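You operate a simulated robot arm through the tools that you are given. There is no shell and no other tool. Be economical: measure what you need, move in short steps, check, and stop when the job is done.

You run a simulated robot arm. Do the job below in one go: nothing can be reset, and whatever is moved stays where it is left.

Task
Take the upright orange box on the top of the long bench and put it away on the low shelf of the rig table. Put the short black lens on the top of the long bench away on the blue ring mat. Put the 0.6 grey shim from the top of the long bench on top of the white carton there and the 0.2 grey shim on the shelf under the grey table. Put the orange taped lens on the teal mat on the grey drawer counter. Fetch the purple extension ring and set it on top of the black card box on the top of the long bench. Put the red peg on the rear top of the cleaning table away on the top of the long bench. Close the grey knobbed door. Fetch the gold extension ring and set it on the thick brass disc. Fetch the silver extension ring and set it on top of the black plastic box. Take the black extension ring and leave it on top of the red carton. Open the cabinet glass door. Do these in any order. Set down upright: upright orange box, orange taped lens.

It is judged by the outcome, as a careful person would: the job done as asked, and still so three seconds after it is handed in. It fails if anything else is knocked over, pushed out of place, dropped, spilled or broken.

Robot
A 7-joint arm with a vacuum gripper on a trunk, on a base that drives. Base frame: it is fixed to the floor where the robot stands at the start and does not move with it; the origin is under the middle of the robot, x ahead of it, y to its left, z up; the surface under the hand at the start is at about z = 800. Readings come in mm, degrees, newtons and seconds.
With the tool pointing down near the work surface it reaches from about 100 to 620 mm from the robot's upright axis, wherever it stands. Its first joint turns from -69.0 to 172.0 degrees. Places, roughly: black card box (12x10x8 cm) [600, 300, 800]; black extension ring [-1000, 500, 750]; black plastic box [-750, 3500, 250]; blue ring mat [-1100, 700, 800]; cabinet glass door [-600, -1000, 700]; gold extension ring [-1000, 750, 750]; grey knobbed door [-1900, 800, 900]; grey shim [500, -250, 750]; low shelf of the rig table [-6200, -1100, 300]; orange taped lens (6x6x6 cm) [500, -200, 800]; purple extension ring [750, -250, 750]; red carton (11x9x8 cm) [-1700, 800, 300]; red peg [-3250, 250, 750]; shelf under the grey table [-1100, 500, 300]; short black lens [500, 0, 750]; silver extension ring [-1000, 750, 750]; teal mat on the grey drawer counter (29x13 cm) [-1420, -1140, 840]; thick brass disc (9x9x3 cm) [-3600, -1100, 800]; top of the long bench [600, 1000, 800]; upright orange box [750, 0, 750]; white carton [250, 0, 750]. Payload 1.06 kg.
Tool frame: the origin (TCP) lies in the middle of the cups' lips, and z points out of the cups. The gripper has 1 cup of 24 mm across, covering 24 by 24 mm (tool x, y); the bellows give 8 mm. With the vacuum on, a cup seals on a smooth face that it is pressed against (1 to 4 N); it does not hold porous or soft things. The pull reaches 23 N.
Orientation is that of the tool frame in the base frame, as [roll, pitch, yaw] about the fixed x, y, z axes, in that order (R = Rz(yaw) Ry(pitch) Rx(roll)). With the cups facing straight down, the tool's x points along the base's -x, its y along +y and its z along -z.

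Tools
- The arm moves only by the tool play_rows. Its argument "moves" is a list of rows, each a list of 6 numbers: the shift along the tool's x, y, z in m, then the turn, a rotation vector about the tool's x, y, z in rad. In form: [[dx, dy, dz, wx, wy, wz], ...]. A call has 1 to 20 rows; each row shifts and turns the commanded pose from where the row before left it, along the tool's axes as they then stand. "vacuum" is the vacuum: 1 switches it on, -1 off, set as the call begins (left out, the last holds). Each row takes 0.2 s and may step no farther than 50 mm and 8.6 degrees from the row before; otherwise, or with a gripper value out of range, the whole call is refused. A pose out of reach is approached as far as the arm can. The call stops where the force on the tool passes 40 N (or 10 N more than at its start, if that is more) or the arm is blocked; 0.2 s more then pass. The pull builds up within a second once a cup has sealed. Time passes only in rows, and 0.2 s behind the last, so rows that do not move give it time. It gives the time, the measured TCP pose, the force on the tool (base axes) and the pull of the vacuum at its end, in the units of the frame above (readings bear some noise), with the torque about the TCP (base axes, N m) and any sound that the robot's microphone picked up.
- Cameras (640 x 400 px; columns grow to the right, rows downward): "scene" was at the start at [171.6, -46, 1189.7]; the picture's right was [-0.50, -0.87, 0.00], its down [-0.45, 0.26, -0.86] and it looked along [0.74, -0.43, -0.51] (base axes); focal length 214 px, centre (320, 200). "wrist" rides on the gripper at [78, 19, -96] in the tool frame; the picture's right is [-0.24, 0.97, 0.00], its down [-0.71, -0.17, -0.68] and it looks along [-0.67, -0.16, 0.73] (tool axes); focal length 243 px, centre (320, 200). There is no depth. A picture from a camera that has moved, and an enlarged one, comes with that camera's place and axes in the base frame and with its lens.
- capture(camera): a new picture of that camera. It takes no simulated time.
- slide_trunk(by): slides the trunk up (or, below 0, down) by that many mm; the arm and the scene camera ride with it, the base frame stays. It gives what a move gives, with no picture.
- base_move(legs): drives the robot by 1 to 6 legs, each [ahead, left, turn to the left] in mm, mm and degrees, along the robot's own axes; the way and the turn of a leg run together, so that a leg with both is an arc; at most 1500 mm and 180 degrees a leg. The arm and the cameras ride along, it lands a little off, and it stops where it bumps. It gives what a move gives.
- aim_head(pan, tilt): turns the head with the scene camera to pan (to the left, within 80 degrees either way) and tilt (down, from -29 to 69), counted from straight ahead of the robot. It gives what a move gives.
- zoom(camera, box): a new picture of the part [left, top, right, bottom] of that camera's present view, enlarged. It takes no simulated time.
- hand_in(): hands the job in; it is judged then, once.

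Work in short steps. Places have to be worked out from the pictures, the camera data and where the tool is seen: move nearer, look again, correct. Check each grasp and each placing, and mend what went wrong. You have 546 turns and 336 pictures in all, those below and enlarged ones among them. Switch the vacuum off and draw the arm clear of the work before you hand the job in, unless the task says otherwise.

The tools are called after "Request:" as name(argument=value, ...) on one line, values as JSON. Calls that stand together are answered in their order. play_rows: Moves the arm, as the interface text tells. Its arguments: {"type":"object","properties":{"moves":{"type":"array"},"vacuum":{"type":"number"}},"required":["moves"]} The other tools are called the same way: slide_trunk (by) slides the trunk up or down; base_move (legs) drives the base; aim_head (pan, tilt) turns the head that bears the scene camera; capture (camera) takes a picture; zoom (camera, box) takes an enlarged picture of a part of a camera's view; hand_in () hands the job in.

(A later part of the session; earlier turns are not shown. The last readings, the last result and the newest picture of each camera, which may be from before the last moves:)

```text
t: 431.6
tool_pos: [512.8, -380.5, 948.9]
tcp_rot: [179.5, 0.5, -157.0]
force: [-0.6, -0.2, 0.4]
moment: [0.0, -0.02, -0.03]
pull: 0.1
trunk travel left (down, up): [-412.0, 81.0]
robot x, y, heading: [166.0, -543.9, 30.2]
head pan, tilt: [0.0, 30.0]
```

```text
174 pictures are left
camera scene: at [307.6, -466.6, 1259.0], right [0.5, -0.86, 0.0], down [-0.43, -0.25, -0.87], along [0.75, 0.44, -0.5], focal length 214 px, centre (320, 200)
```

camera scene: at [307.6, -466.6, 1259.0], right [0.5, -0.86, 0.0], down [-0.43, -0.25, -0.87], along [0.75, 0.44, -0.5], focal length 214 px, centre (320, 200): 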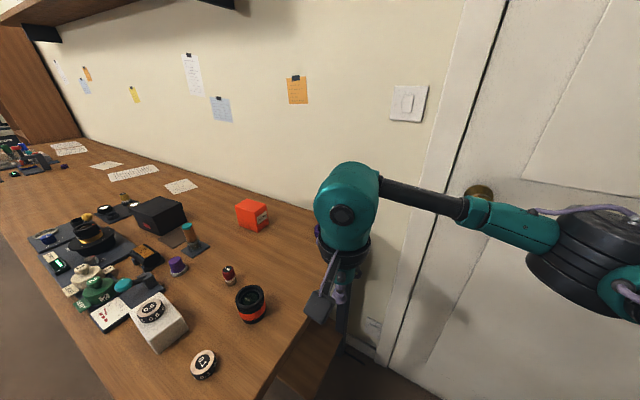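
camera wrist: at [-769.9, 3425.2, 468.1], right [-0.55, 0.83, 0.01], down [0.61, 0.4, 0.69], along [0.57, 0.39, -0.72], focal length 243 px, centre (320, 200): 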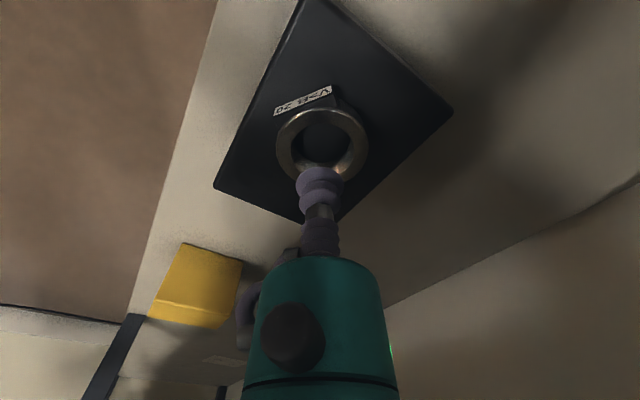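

I move ahead 95 mm and extend the tool toward the ring.

Request:
base_move(legs=[[95, 0, 0]])

Request:
play_rows(moves=[[-0.045, -0.005, 0, 0, 0, 0], [-0.045, -0.005, 0, 0, 0, 0], [-0.045, -0.005, 0, 0, 0, 0]])

Request:
capture(camera="wrist")

Request:
capture(camera="scene")

```text
t: 432.8
tool_pos: [574.5, -346.7, 948.6]
tcp_rot: [179.5, 0.6, -156.5]
force: [-0.9, 0.9, 0.7]
moment: [-0.02, -0.01, 0.0]
pull: 0.0
trunk travel left (down, up): [-412.0, 81.0]
robot x, y, heading: [230.4, -514.2, 30.8]
head pan, tilt: [0.0, 30.0]
stopped in leg 1: the robot was blocked; the commanded pose is now the measured one
```

```text
t: 433.6
tool_pos: [705.0, -306.7, 951.2]
tcp_rot: [179.6, 0.5, -156.5]
force: [0.2, 0.1, 0.1]
moment: [0.0, -0.01, 0.0]
pull: 0.0
trunk travel left (down, up): [-412.0, 81.0]
robot x, y, heading: [234.0, -521.5, 30.4]
head pan, tilt: [0.0, 30.0]
```

```text
173 pictures are left
camera wrist: at [624.6, -322.8, 1046.3], right [-0.17, 0.99, 0.01], down [0.71, 0.12, 0.69], along [0.68, 0.13, -0.72], focal length 243 px, centre (320, 200)
```

wrist: 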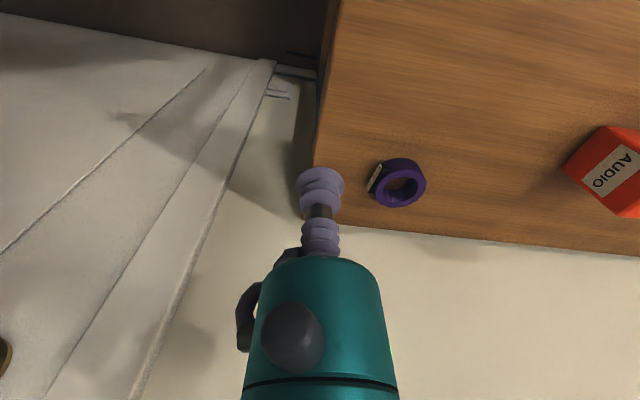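

```text
172 pictures are left
camera scene: at [371.2, -434.5, 1258.9], right [0.51, -0.86, 0.0], down [-0.43, -0.26, -0.87], along [0.74, 0.44, -0.5], focal length 214 px, centre (320, 200)
```

scene: 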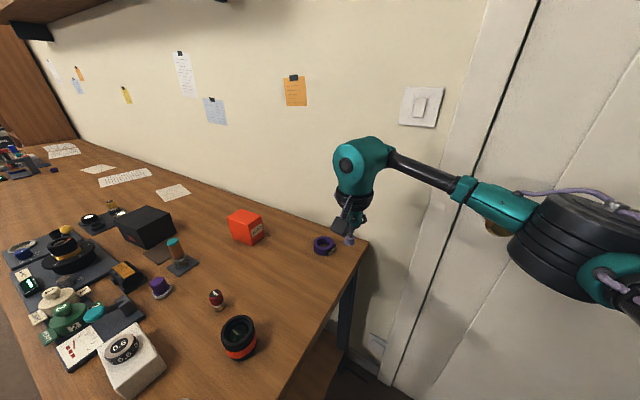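

The base stopped at [232,−518] (touched the bench). The ring is at ~[794,−194], 648 mm away; lowering the trunk leans forward and adds reach. I lower it by 110 and extend.

Request:
slide_trunk(by=-110)

Request:
play_rows(moves=[[0, 0, -0.045, 0, 0, 0], [-0.04, 0.02, 0, 0, 0, 0], [-0.04, 0.02, 0, 0, 0, 0], [-0.03, 0.02, 0, 0, 0, 0]])

Request:
capture(camera="wrist")

```text
t: 435.0
tool_pos: [704.7, -306.9, 839.7]
tcp_rot: [179.4, 0.6, -156.5]
force: [0.9, -0.6, 0.1]
moment: [0.01, 0.03, -0.01]
pull: 0.1
trunk travel left (down, up): [-302.0, 191.0]
robot x, y, heading: [233.0, -515.6, 30.6]
head pan, tilt: [0.0, 30.0]
```

```text
t: 436.0
tool_pos: [779.2, -209.5, 883.7]
tcp_rot: [179.6, 0.6, -156.5]
force: [0.8, 0.8, 0.2]
moment: [-0.02, 0.01, 0.0]
pull: 0.0
trunk travel left (down, up): [-302.0, 191.0]
robot x, y, heading: [230.8, -514.5, 30.9]
head pan, tilt: [0.0, 30.0]
```

```text
171 pictures are left
camera wrist: at [699.7, -224.7, 978.6], right [-0.17, 0.98, 0.01], down [0.71, 0.12, 0.69], along [0.68, 0.13, -0.72], focal length 243 px, centre (320, 200)
```

wrist: 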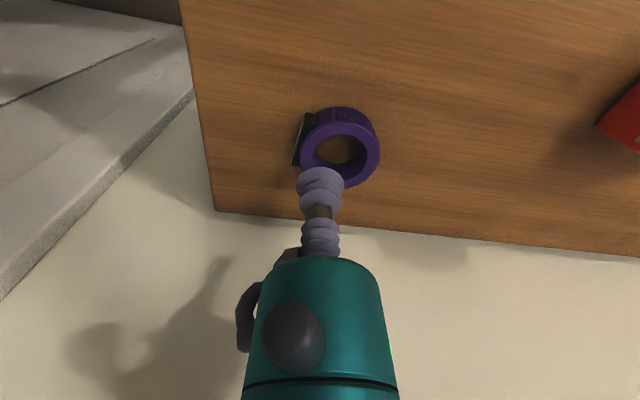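

Ring centre ≈ [791,−192]; I go as near as reach allows and lower.

Request:
play_rows(moves=[[-0.0178, 0.0108, 0.02, 0, 0, 0], [0, 0, 0.02, 0, 0, 0]])

Request:
capture(camera="wrist")

```text
t: 436.6
tool_pos: [780.1, -203.6, 840.2]
tcp_rot: [179.5, 0.5, -156.4]
force: [-0.1, 0.5, -0.7]
moment: [-0.01, -0.01, 0.02]
pull: 0.1
out of reach, approached as far as the arm can: row 1
trunk travel left (down, up): [-302.0, 191.0]
robot x, y, heading: [231.1, -515.6, 30.9]
head pan, tilt: [0.0, 30.0]
```

```text
170 pictures are left
camera wrist: at [699.5, -218.8, 935.4], right [-0.17, 0.99, 0.01], down [0.71, 0.12, 0.69], along [0.68, 0.13, -0.72], focal length 243 px, centre (320, 200)
```

wrist: 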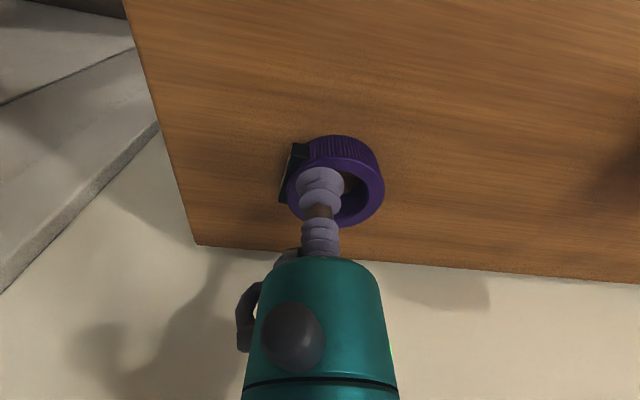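

Still ~20 mm short of centre. I raise the tool a little and lower the trunk further for more lean.

Request:
play_rows(moves=[[0.01, 0, -0.04, 0, 0, 0], [0, 0, -0.04, 0, 0, 0]])

Request:
slide_trunk(by=-80)

Request:
play_rows(moves=[[-0.012, 0.006, 0, 0, 0, 0], [-0.012, 0.005, 0, 0, 0, 0], [0, 0, 0, 0, 0, 0]])

Request:
capture(camera="wrist")

```text
t: 437.2
tool_pos: [770.7, -207.9, 921.4]
tcp_rot: [179.5, 0.5, -156.5]
force: [-0.5, -0.5, 0.1]
moment: [0.0, -0.02, -0.02]
pull: 0.0
trunk travel left (down, up): [-302.0, 191.0]
robot x, y, heading: [228.9, -513.7, 30.9]
head pan, tilt: [0.0, 30.0]
```

```text
t: 438.4
tool_pos: [770.7, -207.3, 844.8]
tcp_rot: [179.5, 0.6, -156.5]
force: [-0.8, 0.5, -0.1]
moment: [0.01, 0.02, 0.0]
pull: 0.0
trunk travel left (down, up): [-222.0, 271.0]
robot x, y, heading: [228.7, -513.9, 30.7]
head pan, tilt: [0.0, 30.0]
```

```text
t: 439.2
tool_pos: [782.2, -194.6, 839.4]
tcp_rot: [179.5, 0.7, -156.6]
force: [0.7, -1.2, -0.5]
moment: [-0.01, -0.01, 0.03]
pull: 0.0
out of reach, approached as far as the arm can: row 2
trunk travel left (down, up): [-222.0, 271.0]
robot x, y, heading: [230.4, -516.0, 30.7]
head pan, tilt: [0.0, 30.0]
```

```text
169 pictures are left
camera wrist: at [701.3, -210.7, 935.0], right [-0.17, 0.99, 0.01], down [0.71, 0.12, 0.69], along [0.68, 0.13, -0.72], focal length 243 px, centre (320, 200)
```

wrist: 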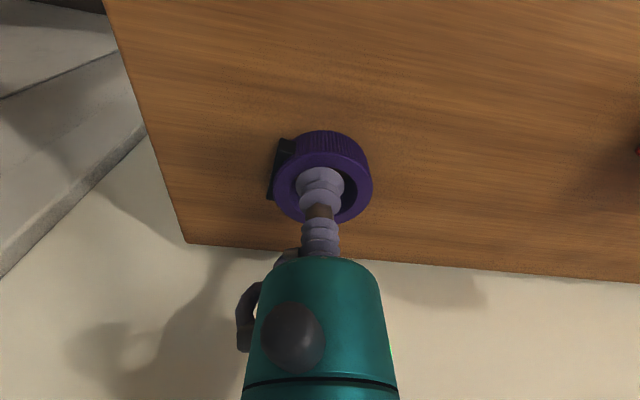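

Within ~12 mm of the centre. I lower with the vacuum on.

Request:
play_rows(moves=[[0, 0, 0.008, 0, 0, 0], [0, 0, 0.005, 0, 0, 0], [0, 0, 0.003, 0, 0, 0], [0, 0, 0.003, 0, 0, 0]], vacuum=1)

```text
t: 440.2
tool_pos: [781.5, -196.9, 822.6]
tcp_rot: [179.6, 0.5, -156.5]
force: [-0.4, -0.2, 2.9]
moment: [-0.01, 0.01, 0.0]
pull: 0.0
trunk travel left (down, up): [-222.0, 271.0]
robot x, y, heading: [229.8, -513.5, 30.4]
head pan, tilt: [0.0, 30.0]
```

Touching but no seal yet. I nudge toward the centre and press a bit more.

Request:
play_rows(moves=[[0, 0, -0.006, 0, 0, 0], [-0.01, 0.0, 0, 0, 0, 0], [0, 0, 0.005, 0, 0, 0], [0, 0, 0.003, 0, 0, 0], [0, 0, 0.001, 0, 0, 0]])

Request:
zoom(camera="wrist", box=[240, 110, 400, 230])

```text
t: 441.4
tool_pos: [780.3, -196.0, 818.8]
tcp_rot: [179.6, 0.7, -156.6]
force: [0.0, -1.1, 4.3]
moment: [0.04, -0.01, -0.02]
pull: 0.1
out of reach, approached as far as the arm can: row 2
trunk travel left (down, up): [-222.0, 271.0]
robot x, y, heading: [228.3, -515.6, 30.6]
head pan, tilt: [0.0, 30.0]
```

```text
3.33 times, centred on (320, 170) of wrist
camera zoom: at [700.1, -211.1, 914.2], right [-0.17, 0.99, 0.01], down [0.71, 0.12, 0.69], along [0.68, 0.13, -0.72], focal length 809 px, centre (320, 300)
```

zoom: 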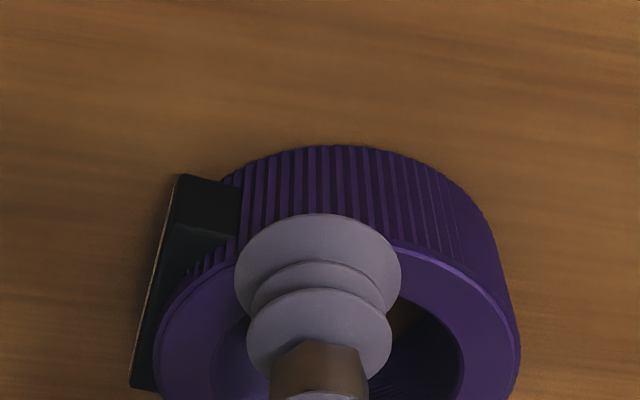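

The cup only covers the near rim. I lift, lower the trunk another 90 mm for more lean, and extend further.

Request:
play_rows(moves=[[0.0, 0, -0.02, 0, 0, 0], [0.01, 0, -0.04, 0, 0, 0], [0, 0, -0.045, 0, 0, 0]])

Request:
slide_trunk(by=-85)

Request:
play_rows(moves=[[-0.015, 0.003, 0, 0, 0, 0], [-0.015, 0.002, 0, 0, 0, 0], [-0.005, 0, 0, 0, 0, 0]])

Request:
capture(camera="wrist")

```text
t: 442.2
tool_pos: [762.5, -203.0, 909.9]
tcp_rot: [-179.9, 0.3, -156.0]
force: [-1.5, -0.4, 0.3]
moment: [-0.04, 0.03, -0.03]
pull: 0.1
out of reach, approached as far as the arm can: row 3
trunk travel left (down, up): [-222.0, 271.0]
robot x, y, heading: [229.1, -513.6, 30.4]
head pan, tilt: [0.0, 30.0]
```

```text
t: 443.4
tool_pos: [766.2, -200.6, 822.7]
tcp_rot: [179.6, 0.5, -156.4]
force: [0.1, -0.4, -0.6]
moment: [-0.01, -0.02, 0.02]
pull: 0.0
trunk travel left (down, up): [-137.0, 356.0]
robot x, y, heading: [230.9, -512.2, 30.5]
head pan, tilt: [0.0, 30.0]
```

```text
t: 444.2
tool_pos: [783.9, -189.1, 821.0]
tcp_rot: [179.6, 0.7, -156.4]
force: [0.8, 0.8, 2.8]
moment: [-0.02, 0.01, -0.01]
pull: 0.0
out of reach, approached as far as the arm can: row 2, 3
trunk travel left (down, up): [-137.0, 356.0]
robot x, y, heading: [232.3, -515.6, 30.8]
head pan, tilt: [0.0, 30.0]
```

```text
167 pictures are left
camera wrist: at [704.1, -204.9, 916.2], right [-0.17, 0.98, 0.01], down [0.71, 0.12, 0.69], along [0.68, 0.13, -0.72], focal length 243 px, centre (320, 200)
```

wrist: 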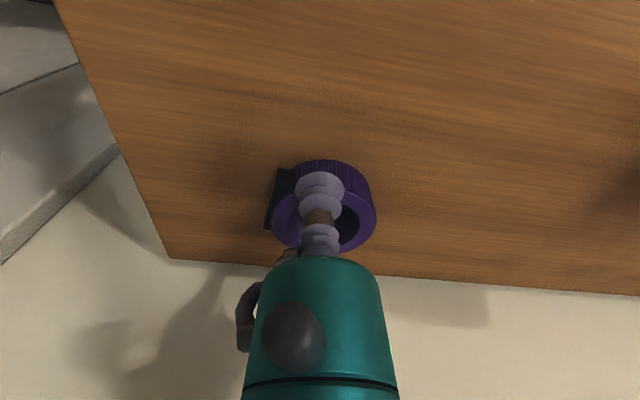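

Now ~15 mm off centre. I press a little.

Request:
play_rows(moves=[[0, 0, 0.003, 0, 0, 0], [0, 0, 0.003, 0, 0, 0], [0, 0, 0, 0, 0, 0]])

```text
t: 445.0
tool_pos: [783.8, -190.0, 816.3]
tcp_rot: [179.6, 0.5, -156.5]
force: [-1.2, -0.2, 8.0]
moment: [0.02, -0.03, 0.01]
pull: 0.0
trunk travel left (down, up): [-137.0, 356.0]
robot x, y, heading: [230.3, -512.7, 30.8]
head pan, tilt: [0.0, 30.0]
```

No seal. I try dragging the ring toward the robot (−x) with the pressed cup.

Request:
play_rows(moves=[[0.0092, 0.004, 0.0005, 0, 0, 0], [0.0092, 0.004, 0, 0, 0, 0], [0.0092, 0.004, 0, 0, 0, 0], [0.0092, 0.004, 0, 0, 0, 0]])

Request:
capture(camera="wrist")

```text
t: 446.0
tool_pos: [745.7, -190.5, 816.5]
tcp_rot: [179.6, 0.6, -156.5]
force: [-0.3, -0.9, 0.2]
moment: [-0.04, 0.02, 0.0]
pull: 0.1
trunk travel left (down, up): [-137.0, 356.0]
robot x, y, heading: [228.8, -514.1, 30.8]
head pan, tilt: [0.0, 30.0]
```

```text
166 pictures are left
camera wrist: at [664.8, -206.2, 911.1], right [-0.17, 0.99, 0.01], down [0.71, 0.12, 0.69], along [0.68, 0.12, -0.72], focal length 243 px, centre (320, 200)
```

wrist: 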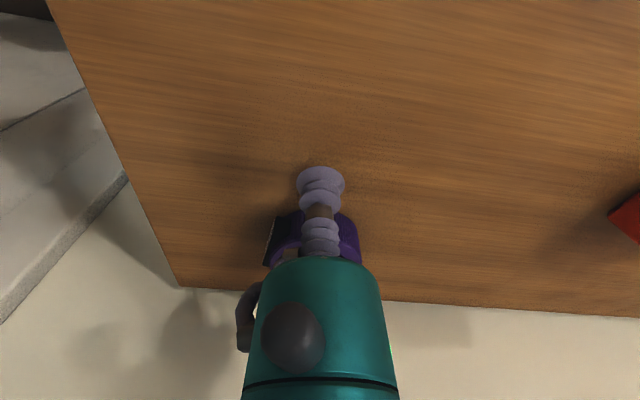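

The cup slid off, but the ring may have moved nearer. I lift and look again from above.

Request:
play_rows(moves=[[0, 0, -0.045, 0, 0, 0], [-0.02, -0.01, 0, 0, 0, 0]])

Request:
capture(camera="wrist")

Request:
capture(camera="scene")

```text
t: 446.6
tool_pos: [764.9, -192.0, 861.8]
tcp_rot: [179.6, 0.6, -156.5]
force: [0.1, 0.1, 0.0]
moment: [-0.01, 0.0, 0.04]
pull: 0.0
trunk travel left (down, up): [-137.0, 356.0]
robot x, y, heading: [231.3, -514.5, 31.0]
head pan, tilt: [0.0, 30.0]
```

```text
165 pictures are left
camera wrist: at [685.9, -208.2, 956.6], right [-0.17, 0.98, 0.01], down [0.71, 0.12, 0.69], along [0.68, 0.13, -0.72], focal length 243 px, centre (320, 200)
```

wrist: 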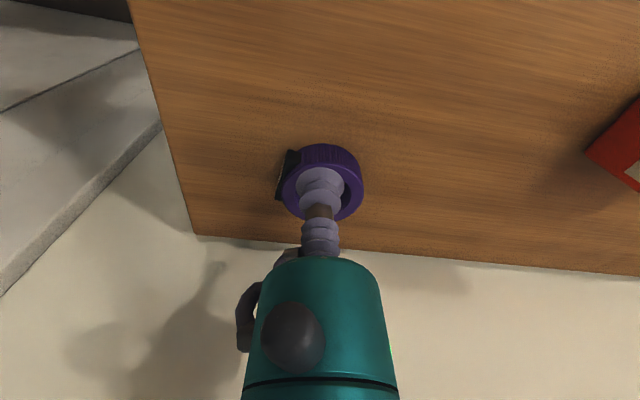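

```text
164 pictures are left
camera scene: at [439.4, -394.0, 970.8], right [0.51, -0.86, 0.0], down [-0.43, -0.26, -0.87], along [0.74, 0.44, -0.5], focal length 214 px, centre (320, 200)
```

scene: 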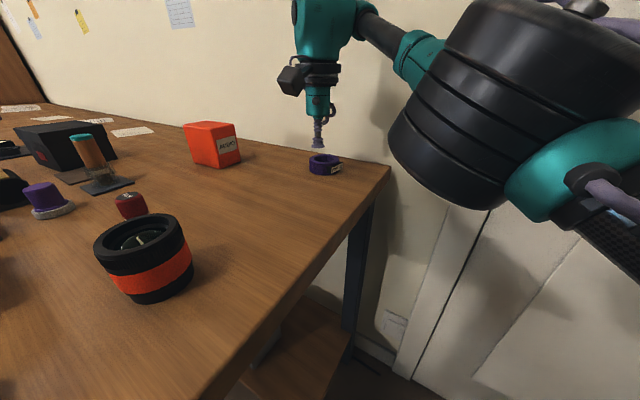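

The ring centre is nearer [800,−187], ~8 mm beyond reach. Tilting the tool outward ~7° gives the rest, and the bellows can take that.

Request:
play_rows(moves=[[0, 0, 0, 0, -0.06, 0], [0, 0, 0, 0, -0.07, 0], [-0.018, 0, 0, 0, 0, 0], [-0.018, 0, 0.01, 0, 0, 0]])

Request:
zoom(camera="wrist", box=[240, 110, 400, 230])

```text
t: 447.6
tool_pos: [790.5, -182.2, 861.1]
tcp_rot: [179.5, 8.0, -156.6]
force: [0.4, 0.1, -0.5]
moment: [0.03, 0.01, -0.01]
pull: 0.0
out of reach, approached as far as the arm can: row 4
trunk travel left (down, up): [-137.0, 356.0]
robot x, y, heading: [226.2, -512.9, 30.5]
head pan, tilt: [0.0, 30.0]
```

```text
3.33 times, centred on (320, 170) of wrist
camera zoom: at [700.1, -203.7, 944.9], right [-0.17, 0.98, 0.04], down [0.63, 0.08, 0.78], along [0.76, 0.16, -0.63], focal length 809 px, centre (320, 300)
```

zoom: 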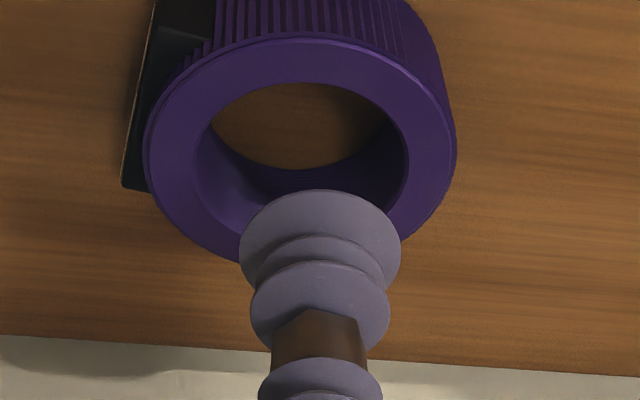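

Ring centre [801,−185]; moving along the tilted tool axis brings the cup there. I lower with vacuum on.

Request:
play_rows(moves=[[0, 0.002, 0.02, 0, 0, 0], [0, 0, 0.012, 0, 0, 0], [0, 0, 0.004, 0, 0, 0], [0, 0, 0.004, 0, 0, 0]], vacuum=1)

```text
t: 448.6
tool_pos: [795.7, -176.5, 822.4]
tcp_rot: [179.4, 8.2, -156.6]
force: [5.8, 1.1, 18.1]
moment: [-0.21, 0.28, 0.05]
pull: 23.1
trunk travel left (down, up): [-137.0, 356.0]
robot x, y, heading: [232.6, -513.7, 30.9]
head pan, tilt: [0.0, 30.0]
```

Sealed. I lift, level the tool, retract and raise the trunk.

Request:
play_rows(moves=[[0, 0, -0.01, 0, 0, 0], [0, 0, -0.03, 0, 0, 0], [0.01, 0, -0.04, 0, 0, 0], [0.03, 0, -0.01, 0, 0.065, 0], [0.03, 0, 0, 0, 0.065, 0], [0.04, 0, 0, 0, 0, 0], [0.04, 0, 0, 0, 0, 0], [0.04, 0, 0, 0, 0, 0]])

Request:
slide_trunk(by=200)

Request:
capture(camera="wrist")

```text
t: 450.4
tool_pos: [609.9, -259.4, 890.2]
tcp_rot: [179.6, 0.6, -156.6]
force: [0.0, 1.0, -0.9]
moment: [0.0, 0.07, 0.0]
pull: 22.6
out of reach, approached as far as the arm can: row 2
trunk travel left (down, up): [-137.0, 356.0]
robot x, y, heading: [231.4, -516.2, 30.6]
head pan, tilt: [0.0, 30.0]
```

```text
t: 452.6
tool_pos: [611.6, -258.7, 1090.2]
tcp_rot: [179.7, 0.5, -156.7]
force: [-0.9, -0.2, -1.6]
moment: [-0.04, 0.02, 0.01]
pull: 22.7
trunk travel left (down, up): [-337.0, 156.0]
robot x, y, heading: [230.6, -516.2, 30.6]
head pan, tilt: [0.0, 30.0]
```

```text
162 pictures are left
camera wrist: at [532.0, -273.0, 1185.2], right [-0.17, 0.99, 0.01], down [0.71, 0.12, 0.69], along [0.68, 0.12, -0.72], focal length 243 px, centre (320, 200)
```

wrist: 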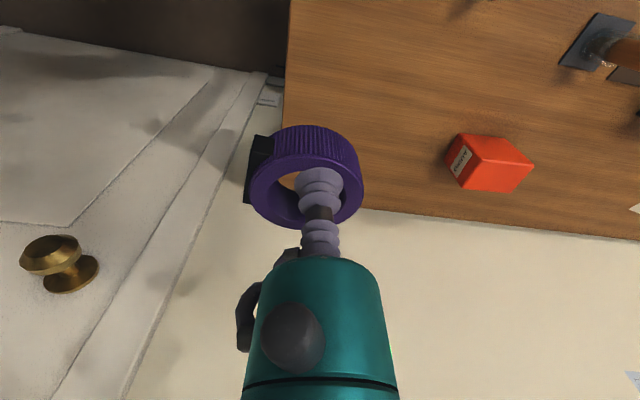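

Ring held. I back off and drive to the front of the bench opposite the black card box.

Request:
base_move(legs=[[-300, 0, 0], [0, 0, -30.6], [0, 880, 0]])

Request:
aim_head(pan=10, tilt=36)

Request:
capture(camera="scene")

```text
t: 463.6
tool_pos: [445.1, 200.3, 1090.9]
tcp_rot: [179.5, 0.5, 171.3]
force: [1.4, -0.3, -1.3]
moment: [0.02, 0.05, 0.0]
pull: 23.2
trunk travel left (down, up): [-337.0, 156.0]
robot x, y, heading: [-15.6, 182.9, -1.4]
head pan, tilt: [0.0, 30.0]
```

```text
t: 464.4
tool_pos: [445.1, 200.5, 1090.3]
tcp_rot: [179.5, 0.5, 171.3]
force: [-0.2, 0.6, -1.0]
moment: [0.02, 0.05, 0.02]
pull: 23.2
trunk travel left (down, up): [-337.0, 156.0]
robot x, y, heading: [-16.7, 183.0, -1.5]
head pan, tilt: [10.0, 36.0]
```

```text
161 pictures are left
camera scene: at [168.9, 195.1, 1168.6], right [0.15, -0.99, 0.0], down [-0.58, -0.09, -0.81], along [0.8, 0.12, -0.59], focal length 214 px, centre (320, 200)
```

scene: 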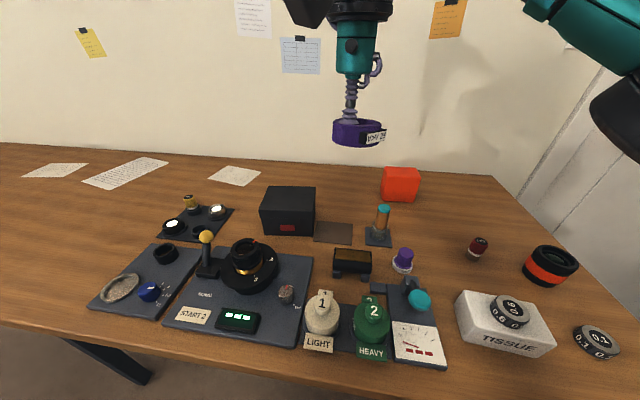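

Card box top ≈ [560,327,880]. I move ahead 60 mm and carry the ring over it.

Request:
base_move(legs=[[60, 0, 1.4]])

Request:
play_rows(moves=[[-0.008, 0.04, 0.025, 0, 0, 0], [-0.008, 0.04, 0.025, 0, 0, 0], [-0.008, 0.04, 0.025, 0, 0, 0], [-0.008, 0.01, 0.03, 0, 0, 0]])

Request:
capture(camera="wrist")

Request:
capture(camera="scene")

```text
t: 465.3
tool_pos: [503.6, 210.2, 1089.8]
tcp_rot: [179.6, 0.5, 172.7]
force: [-0.5, 0.4, -1.1]
moment: [0.01, 0.03, 0.0]
pull: 23.5
trunk travel left (down, up): [-337.0, 156.0]
robot x, y, heading: [47.9, 183.1, -0.1]
head pan, tilt: [10.0, 36.0]
```

```text
t: 466.3
tool_pos: [554.7, 335.5, 986.3]
tcp_rot: [179.5, 0.6, 172.6]
force: [0.0, 0.3, -1.0]
moment: [0.01, 0.05, 0.01]
pull: 22.6
trunk travel left (down, up): [-337.0, 156.0]
robot x, y, heading: [45.2, 184.4, -0.2]
head pan, tilt: [10.0, 36.0]
```

```text
160 pictures are left
camera wrist: at [478.4, 363.1, 1081.8], right [0.36, 0.93, 0.01], down [0.67, -0.26, 0.69], along [0.65, -0.24, -0.72], focal length 243 px, centre (320, 200)
```

wrist: 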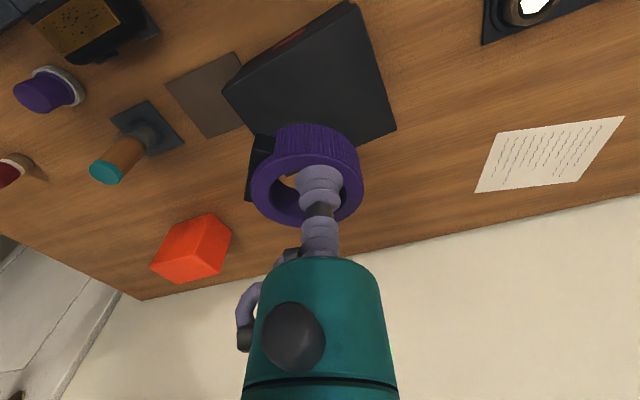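

```text
159 pictures are left
camera scene: at [228.7, 198.6, 1168.5], right [0.17, -0.98, 0.0], down [-0.58, -0.1, -0.81], along [0.8, 0.14, -0.59], focal length 214 px, centre (320, 200)
```

scene: 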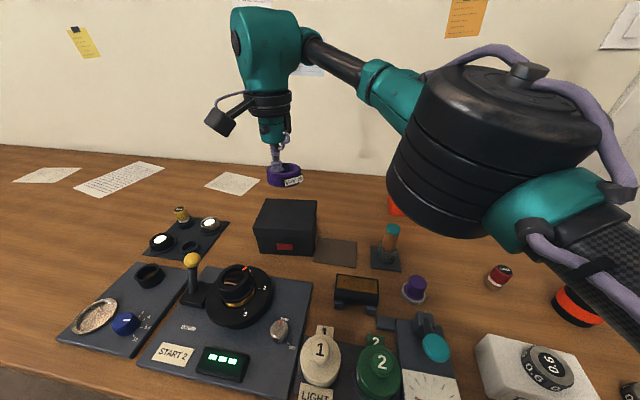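

The ring is over the box's middle. I lower toward contact at about TCP 906.

Request:
play_rows(moves=[[0, 0.003, 0.03, 0, 0, 0], [0, 0, 0.03, 0, 0, 0]])

Request:
zoom(camera="scene", box=[220, 150, 348, 270])

```text
t: 466.9
tool_pos: [556.3, 340.2, 924.8]
tcp_rot: [179.7, 0.6, 172.6]
force: [0.0, -1.0, -1.7]
moment: [0.02, 0.06, 0.02]
pull: 22.4
trunk travel left (down, up): [-337.0, 156.0]
robot x, y, heading: [42.7, 184.3, -0.2]
head pan, tilt: [10.0, 36.0]
```

```text
3.33 times, centred on (284, 210) of scene
camera zoom: at [228.6, 198.6, 1168.5], right [0.17, -0.98, 0.0], down [-0.58, -0.1, -0.81], along [0.8, 0.14, -0.59], focal length 715 px, centre (440, 167)
```

zoom: 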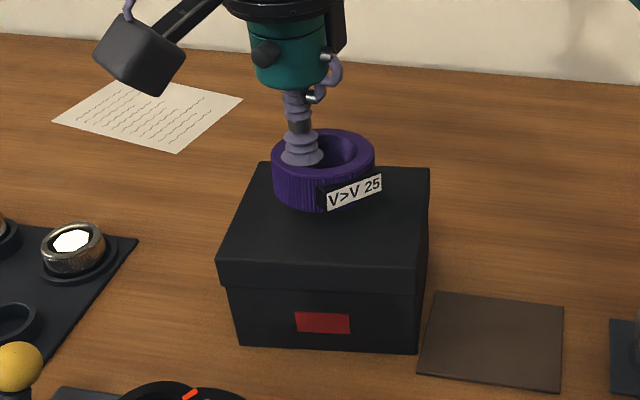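

Request:
play_rows(moves=[[0, 0, 0.007, 0, 0, 0], [0, 0, 0.005, 0, 0, 0]])

```text
t: 467.5
tool_pos: [555.7, 341.8, 913.7]
tcp_rot: [179.6, 0.5, 172.7]
force: [0.7, 0.2, -1.0]
moment: [0.01, 0.05, 0.0]
pull: 23.5
trunk travel left (down, up): [-337.0, 156.0]
robot x, y, heading: [46.6, 181.6, -0.0]
head pan, tilt: [10.0, 36.0]
```

Request:
play_rows(moves=[[0, 0, 0.005, 0, 0, 0], [0, 0, 0.004, 0, 0, 0]])

```text
t: 468.1
tool_pos: [553.8, 339.5, 906.1]
tcp_rot: [179.5, 0.5, 172.6]
force: [-2.8, 0.0, 5.4]
moment: [-0.03, -0.14, 0.0]
pull: 23.3
trunk travel left (down, up): [-337.0, 156.0]
robot x, y, heading: [49.0, 184.7, -0.2]
head pan, tilt: [10.0, 36.0]
```

Contact (5 N). Release, rise and check.

Request:
play_rows(moves=[[0, 0, 0, 0, 0, 0], [0, 0, 0, 0, 0, 0], [0, 0, -0.004, 0, 0, 0], [0, 0, -0.03, 0, 0, 0], [0, 0, -0.045, 0, 0, 0], [0.02, -0.03, -0.03, 0, 0, 0]], vacuum=-1)

Request:
zoom(camera="scene", box=[220, 150, 348, 270])

Request:
capture(camera="wrist")

```text
t: 469.5
tool_pos: [531.1, 310.6, 1014.7]
tcp_rot: [179.5, 0.5, 172.6]
force: [0.1, 0.0, -0.1]
moment: [-0.03, 0.03, -0.01]
pull: 0.1
trunk travel left (down, up): [-337.0, 156.0]
robot x, y, heading: [46.4, 182.6, -0.1]
head pan, tilt: [10.0, 36.0]
```

```text
3.33 times, centred on (284, 210) of scene
camera zoom: at [228.3, 198.1, 1168.6], right [0.17, -0.98, 0.0], down [-0.58, -0.1, -0.81], along [0.8, 0.14, -0.59], focal length 715 px, centre (440, 167)
```

zoom: 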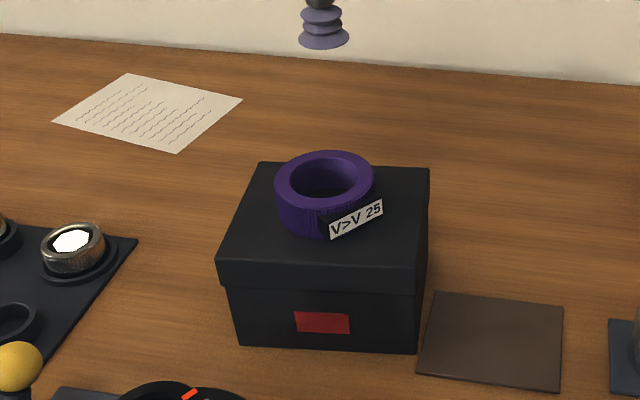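

```text
156 pictures are left
camera wrist: at [454.9, 338.1, 1109.3], right [0.36, 0.93, 0.01], down [0.67, -0.26, 0.69], along [0.65, -0.24, -0.72], focal length 243 px, centre (320, 200)
```

wrist: 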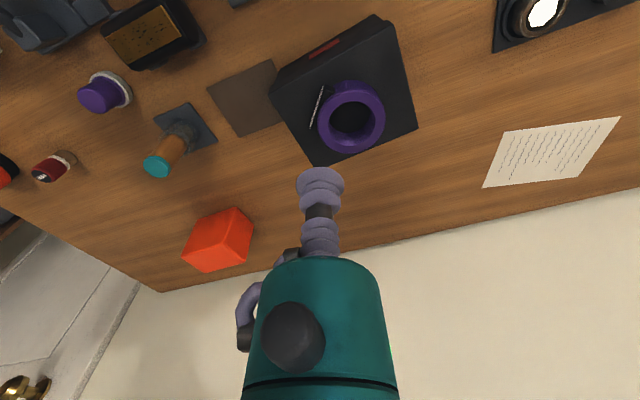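

The purple ring sits on the card box. Now the orange taped lens: I move right along the bench and look.

Request:
base_move(legs=[[0, -330, 0]])

Request:
play_rows(moves=[[0.025, -0.04, 0.01, 0, 0, 0], [0.025, -0.04, 0.01, 0, 0, 0], [0.01, -0.045, 0.01, 0, 0, 0], [0.0, -0.045, 0.01, 0, 0, 0]])

Request:
capture(camera="wrist")

```text
t: 472.9
tool_pos: [530.4, -11.3, 1014.3]
tcp_rot: [179.5, 0.5, 172.7]
force: [0.0, 0.2, -0.7]
moment: [0.0, 0.02, 0.01]
pull: 0.0
trunk travel left (down, up): [-337.0, 156.0]
robot x, y, heading: [46.4, -137.7, 0.1]
head pan, tilt: [10.0, 36.0]
```

```text
t: 473.9
tool_pos: [450.8, -171.7, 973.2]
tcp_rot: [179.4, 0.5, 172.8]
force: [0.4, -0.1, 0.2]
moment: [-0.01, -0.01, 0.0]
pull: 0.2
trunk travel left (down, up): [-337.0, 156.0]
robot x, y, heading: [48.0, -140.8, -0.3]
head pan, tilt: [10.0, 36.0]
```

```text
155 pictures are left
camera wrist: at [375.6, -145.0, 1068.8], right [0.36, 0.93, 0.01], down [0.67, -0.26, 0.69], along [0.65, -0.24, -0.72], focal length 243 px, centre (320, 200)
```

wrist: 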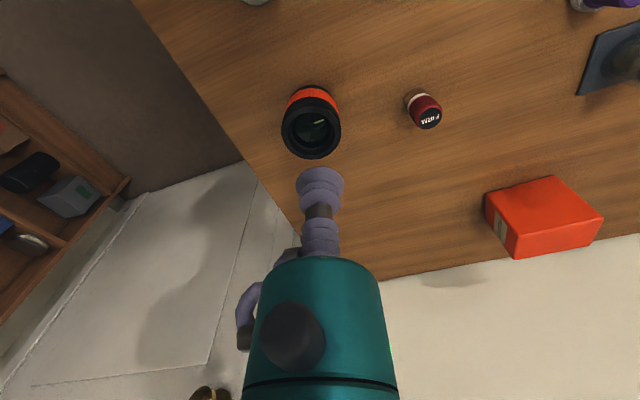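

Lens top centre ≈ [476,−190]. I move over it and lower, then zoom.

Request:
play_rows(moves=[[-0.026, -0.0146, 0.03, 0, 0, 0], [0, 0, 0.045, 0, 0, 0], [0, 0, 0.015, 0, 0, 0]])

Request:
zoom(camera="wrist", box=[220, 100, 420, 225])

```text
t: 474.8
tool_pos: [477.0, -189.7, 882.0]
tcp_rot: [179.5, 0.6, 172.9]
force: [0.5, -0.9, -0.6]
moment: [-0.02, -0.01, -0.02]
pull: 0.2
trunk travel left (down, up): [-337.0, 156.0]
robot x, y, heading: [43.3, -132.9, -0.2]
head pan, tilt: [10.0, 36.0]
```

```text
3.20 times, centred on (320, 162) of wrist
camera zoom: at [400.7, -162.6, 976.4], right [0.36, 0.93, 0.01], down [0.67, -0.26, 0.69], along [0.65, -0.24, -0.72], focal length 776 px, centre (320, 320)
```

zoom: 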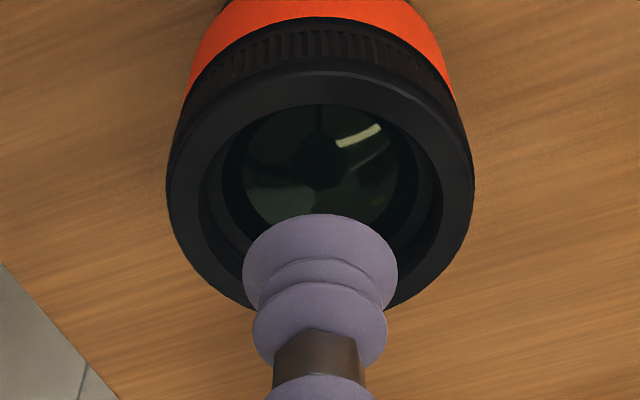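

Centred over the glass. I lower with vacuum on.

Request:
play_rows(moves=[[0, 0, 0.015, 0, 0, 0], [0, 0, 0.006, 0, 0, 0], [0, 0, 0.004, 0, 0, 0], [0, 0, 0.003, 0, 0, 0]], vacuum=1)

```text
t: 475.8
tool_pos: [476.4, -187.7, 855.3]
tcp_rot: [179.3, 0.7, 172.8]
force: [5.5, 1.6, 18.5]
moment: [-0.05, 0.06, -0.04]
pull: 22.8
trunk travel left (down, up): [-337.0, 156.0]
robot x, y, heading: [47.7, -137.1, 0.2]
head pan, tilt: [10.0, 36.0]
```

Sealed. I lift it, back off, turn to face −y and drive along the aisle to the drawer counter.

Request:
play_rows(moves=[[0, 0, -0.01, 0, 0, 0], [0, 0, -0.03, 0, 0, 0], [0, 0, -0.045, 0, 0, 0], [0, 0, -0.045, 0, 0, 0], [0.03, 0, -0.035, 0, 0, 0], [0.045, 0, -0.01, 0, 0, 0]])

Request:
base_move(legs=[[-300, 0, 0], [0, 0, -90], [330, 0, 0], [0, -1150, 0]])

Request:
aim_head(pan=0, tilt=30)

Request:
capture(camera="scene")

```text
t: 477.1
tool_pos: [397.7, -176.5, 1028.6]
tcp_rot: [179.6, 0.4, 172.7]
force: [-0.3, -0.1, -1.0]
moment: [0.0, -0.01, -0.03]
pull: 23.3
trunk travel left (down, up): [-337.0, 156.0]
robot x, y, heading: [48.9, -136.0, -0.2]
head pan, tilt: [10.0, 36.0]
```

```text
t: 495.1
tool_pos: [-1465.5, -850.4, 1029.3]
tcp_rot: [179.5, 0.5, 84.4]
force: [-0.3, 0.3, -2.3]
moment: [-0.02, -0.04, 0.02]
pull: 22.5
trunk travel left (down, up): [-337.0, 156.0]
robot x, y, heading: [-1437.7, -496.4, -88.3]
head pan, tilt: [10.0, 36.0]
```

```text
t: 495.8
tool_pos: [-1466.4, -849.0, 1029.9]
tcp_rot: [179.6, 0.5, 84.5]
force: [-1.0, -1.0, -1.6]
moment: [-0.02, -0.04, -0.01]
pull: 23.0
trunk travel left (down, up): [-337.0, 156.0]
robot x, y, heading: [-1436.8, -493.9, -88.5]
head pan, tilt: [0.0, 30.0]
```

```text
153 pictures are left
camera scene: at [-1428.6, -680.9, 1177.8], right [-1.0, -0.03, 0.0], down [-0.02, 0.5, -0.87], along [0.03, -0.87, -0.5], focal length 214 px, centre (320, 200)
```

scene: 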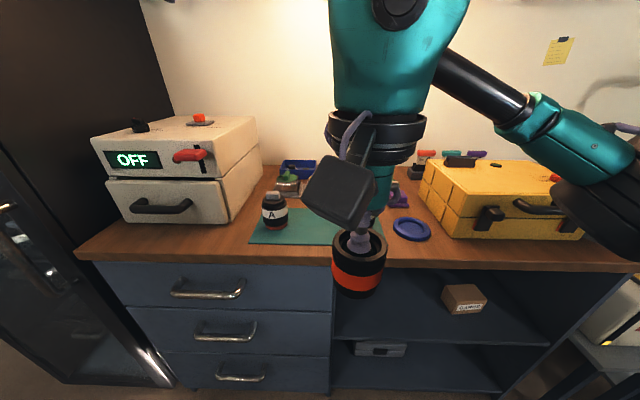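

The teal mat is partly hidden; I look from the wrist camera.

Request:
capture(camera="wrist")

Request:
zoom(camera="scene", box=[230, 140, 450, 260])

```text
152 pictures are left
camera wrist: at [-1441.2, -773.3, 1123.4], right [0.94, -0.33, 0.01], down [-0.24, -0.68, 0.69], along [-0.22, -0.65, -0.72], focal length 243 px, centre (320, 200)
```

wrist: 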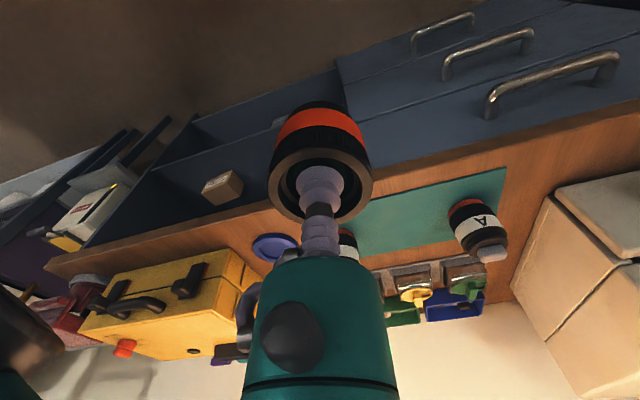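

```text
2.91 times, centred on (340, 200) of scene
camera zoom: at [-1428.6, -680.9, 1177.8], right [-1.0, -0.03, 0.0], down [-0.02, 0.5, -0.87], along [0.03, -0.87, -0.5], focal length 624 px, centre (262, 200)
```

zoom: 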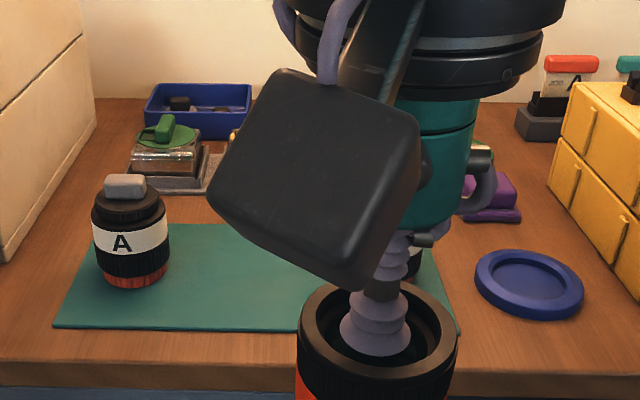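

The middle of the mat (about [−1402,−1118]) is free between two lenses. I raise the trunk so the elbow clears the yellow case, then drive 110 mm closer.

Request:
slide_trunk(by=150)

Request:
base_move(legs=[[130, 35, -1.5]])

Request:
play_rows(moves=[[0, 0.03, 0.03, 0, 0, 0], [0, 0, 0.045, 0, 0, 0]])

Request:
capture(camera="scene")

Request:
capture(camera="wrist")

```text
t: 497.5
tool_pos: [-1466.8, -851.7, 1177.9]
tcp_rot: [179.6, 0.3, 84.6]
force: [-0.3, -0.2, -2.4]
moment: [0.03, 0.01, 0.01]
pull: 23.2
trunk travel left (down, up): [-487.0, 6.0]
robot x, y, heading: [-1437.2, -492.5, -88.3]
head pan, tilt: [0.0, 30.0]
```

```text
t: 498.8
tool_pos: [-1437.0, -974.9, 1178.3]
tcp_rot: [179.6, 0.4, 83.0]
force: [-1.0, -0.6, -2.2]
moment: [0.04, -0.01, 0.02]
pull: 22.7
trunk travel left (down, up): [-487.0, 6.0]
robot x, y, heading: [-1399.5, -623.8, -89.6]
head pan, tilt: [0.0, 30.0]
```

```text
t: 499.4
tool_pos: [-1409.8, -978.9, 1101.7]
tcp_rot: [179.5, 0.4, 83.1]
force: [-1.0, -0.5, -1.0]
moment: [0.01, 0.0, -0.01]
pull: 23.4
trunk travel left (down, up): [-487.0, 6.0]
robot x, y, heading: [-1397.4, -621.6, -89.6]
head pan, tilt: [0.0, 30.0]
```

```text
150 pictures are left
camera scene: at [-1396.1, -720.4, 1343.2], right [-1.0, -0.01, 0.0], down [0.0, 0.5, -0.87], along [0.0, -0.87, -0.5], focal length 214 px, centre (320, 200)
```

scene: 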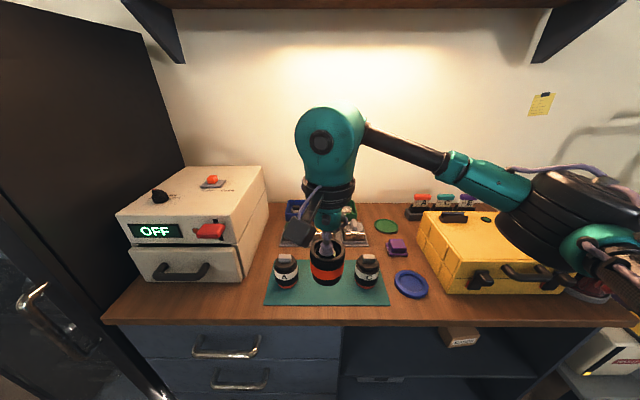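

```text
149 pictures are left
camera wrist: at [-1381.0, -902.3, 1195.9], right [0.94, -0.35, 0.01], down [-0.26, -0.68, 0.69], along [-0.23, -0.65, -0.72], focal length 243 px, centre (320, 200)
```

wrist: 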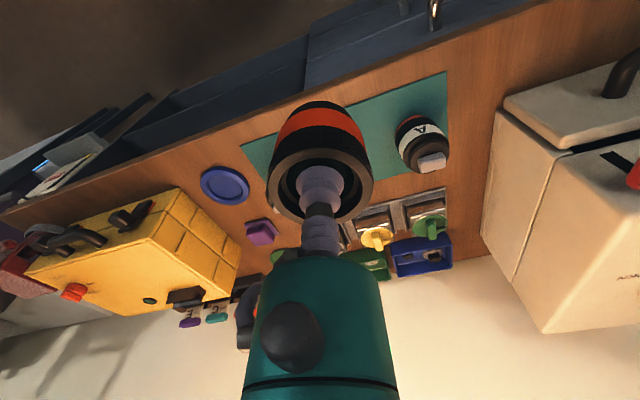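

Neighbouring lenses at x≈−1307 and −1524; I carry the lens over [−1415,−1115] and lower partway.

Request:
play_rows(moves=[[-0.0452, 0.0038, 0, 0, 0, 0], [-0.0452, 0.0038, 0, 0, 0, 0], [-0.0452, 0.0038, 0, 0, 0, 0], [0, 0, 0.045, 0, 0, 0], [0, 0, 0.045, 0, 0, 0], [0, 0, 0.04, 0, 0, 0]])

Request:
zoom(camera="scene", box=[240, 200, 432, 320])

Request:
capture(camera="wrist")

```text
t: 500.8
tool_pos: [-1411.3, -1116.0, 974.2]
tcp_rot: [179.6, 0.5, 83.2]
force: [0.4, 1.0, -1.5]
moment: [-0.01, 0.02, -0.02]
pull: 23.2
trunk travel left (down, up): [-487.0, 6.0]
robot x, y, heading: [-1397.2, -623.4, -89.8]
head pan, tilt: [0.0, 30.0]
```

```text
3.33 times, centred on (336, 260) of scene
camera zoom: at [-1395.3, -720.6, 1343.2], right [-1.0, -0.01, 0.0], down [0.0, 0.5, -0.87], along [0.0, -0.87, -0.5], focal length 715 px, centre (267, 0)
```

zoom: 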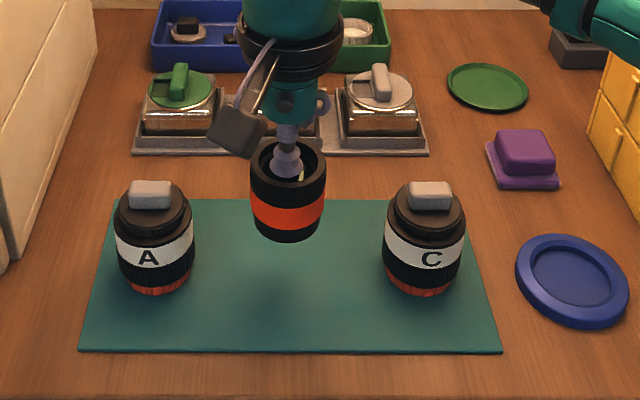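

```text
147 pictures are left
camera wrist: at [-1383.7, -1040.2, 1069.6], right [0.94, -0.35, 0.01], down [-0.26, -0.67, 0.69], along [-0.24, -0.65, -0.72], focal length 243 px, centre (320, 200)
```

wrist: 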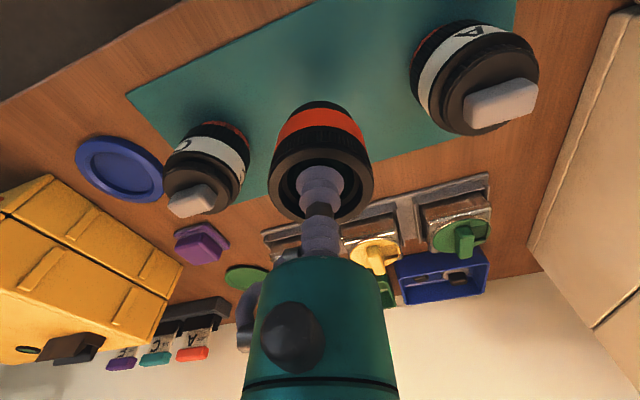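

It will land mid-mat between A and C. Lowering.

Request:
play_rows(moves=[[0, 0, 0.03, 0, 0, 0], [0, 0, 0.025, 0, 0, 0], [0, 0, 0.01, 0, 0, 0]])

Request:
zoom(camera="scene", box=[240, 200, 432, 320])

```text
t: 501.6
tool_pos: [-1410.8, -1118.2, 910.1]
tcp_rot: [179.5, 0.4, 83.0]
force: [0.1, 0.8, -1.6]
moment: [0.0, -0.02, 0.03]
pull: 22.9
trunk travel left (down, up): [-487.0, 6.0]
robot x, y, heading: [-1398.5, -621.0, -90.0]
head pan, tilt: [0.0, 30.0]
```

```text
3.33 times, centred on (336, 260) of scene
camera zoom: at [-1395.3, -720.4, 1343.3], right [-1.0, -0.01, 0.0], down [0.0, 0.5, -0.87], along [0.0, -0.87, -0.5], focal length 715 px, centre (267, 0)
```

zoom: 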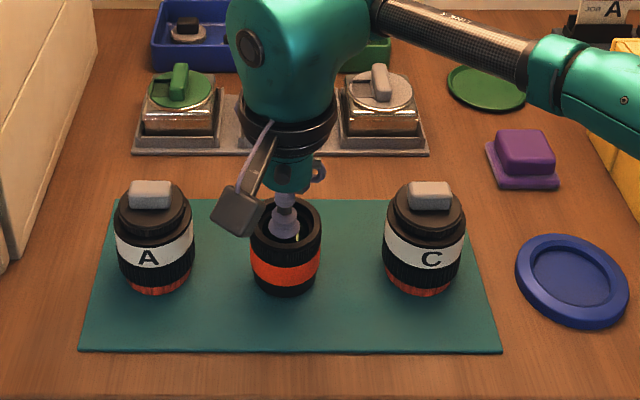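

Request:
play_rows(moves=[[0, 0, 0.005, 0, 0, 0], [0, 0, 0.004, 0, 0, 0]])

```text
t: 502.2
tool_pos: [-1409.7, -1119.1, 905.5]
tcp_rot: [179.5, 0.9, 83.2]
force: [1.7, -1.1, 14.8]
moment: [0.08, 0.05, 0.0]
pull: 22.9
trunk travel left (down, up): [-487.0, 6.0]
robot x, y, heading: [-1401.1, -624.8, -89.8]
head pan, tilt: [0.0, 30.0]
```

Contact. Release and rise.

Request:
play_rows(moves=[[0, 0, -0.002, 0, 0, 0], [0, 0, 0, 0, 0, 0], [0, 0, 0, 0, 0, 0], [0, 0, -0.004, 0, 0, 0], [0, 0, -0.03, 0, 0, 0], [0, 0, -0.045, 0, 0, 0], [0, 0, -0.045, 0, 0, 0], [0.045, 0, 0, 0, 0, 0], [0.045, 0, 0, 0, 0, 0]], vacuum=-1)

Request:
capture(camera="scene")

```text
t: 504.2
tool_pos: [-1402.2, -1024.6, 1026.7]
tcp_rot: [179.5, 0.6, 83.0]
force: [0.5, -0.2, -0.5]
moment: [-0.03, 0.0, 0.01]
pull: 0.0
trunk travel left (down, up): [-487.0, 6.0]
robot x, y, heading: [-1398.2, -623.0, -89.8]
head pan, tilt: [0.0, 30.0]
```

```text
145 pictures are left
camera scene: at [-1395.3, -719.8, 1343.3], right [-1.0, -0.01, 0.0], down [0.0, 0.5, -0.87], along [0.0, -0.87, -0.5], focal length 214 px, centre (320, 200)
```

scene: 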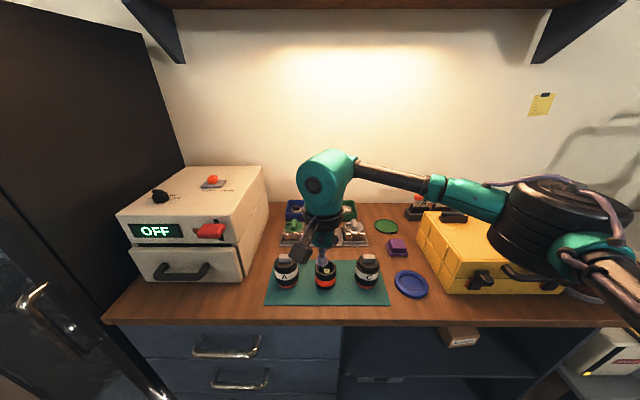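

The taped lens stands on the mat. Next the cabinet: I drive along to face its glass door.

Request:
base_move(legs=[[-150, 0, 0], [0, 720, 0]])

Request:
aim_head(pan=5, tilt=25)

Request:
capture(camera="scene")

```text
t: 511.8
tool_pos: [-699.9, -876.6, 1025.2]
tcp_rot: [179.6, 0.5, 82.8]
force: [0.5, 0.0, 0.3]
moment: [-0.01, 0.0, 0.06]
pull: 0.0
trunk travel left (down, up): [-487.0, 6.0]
robot x, y, heading: [-696.5, -471.5, -89.7]
head pan, tilt: [0.0, 30.0]
```

```text
t: 512.4
tool_pos: [-699.9, -876.3, 1025.0]
tcp_rot: [179.5, 0.5, 82.9]
force: [-0.2, -0.6, 0.1]
moment: [0.0, 0.0, 0.01]
pull: 0.2
trunk travel left (down, up): [-487.0, 6.0]
robot x, y, heading: [-699.2, -472.1, -89.9]
head pan, tilt: [5.0, 25.0]
```

```text
144 pictures are left
camera scene: at [-685.4, -571.6, 1351.2], right [-1.0, -0.09, 0.0], down [-0.04, 0.42, -0.91], along [0.08, -0.9, -0.42], focal length 214 px, centre (320, 200)
```

scene: 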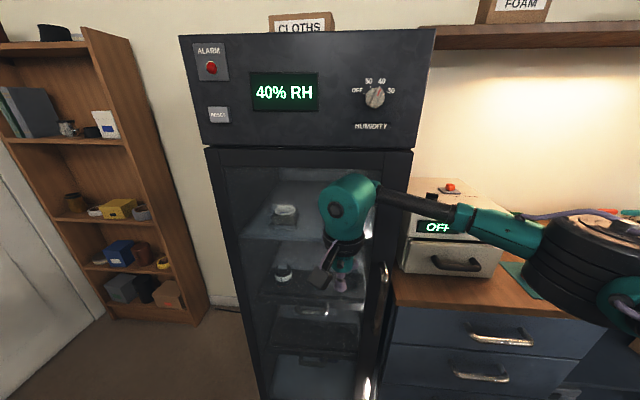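

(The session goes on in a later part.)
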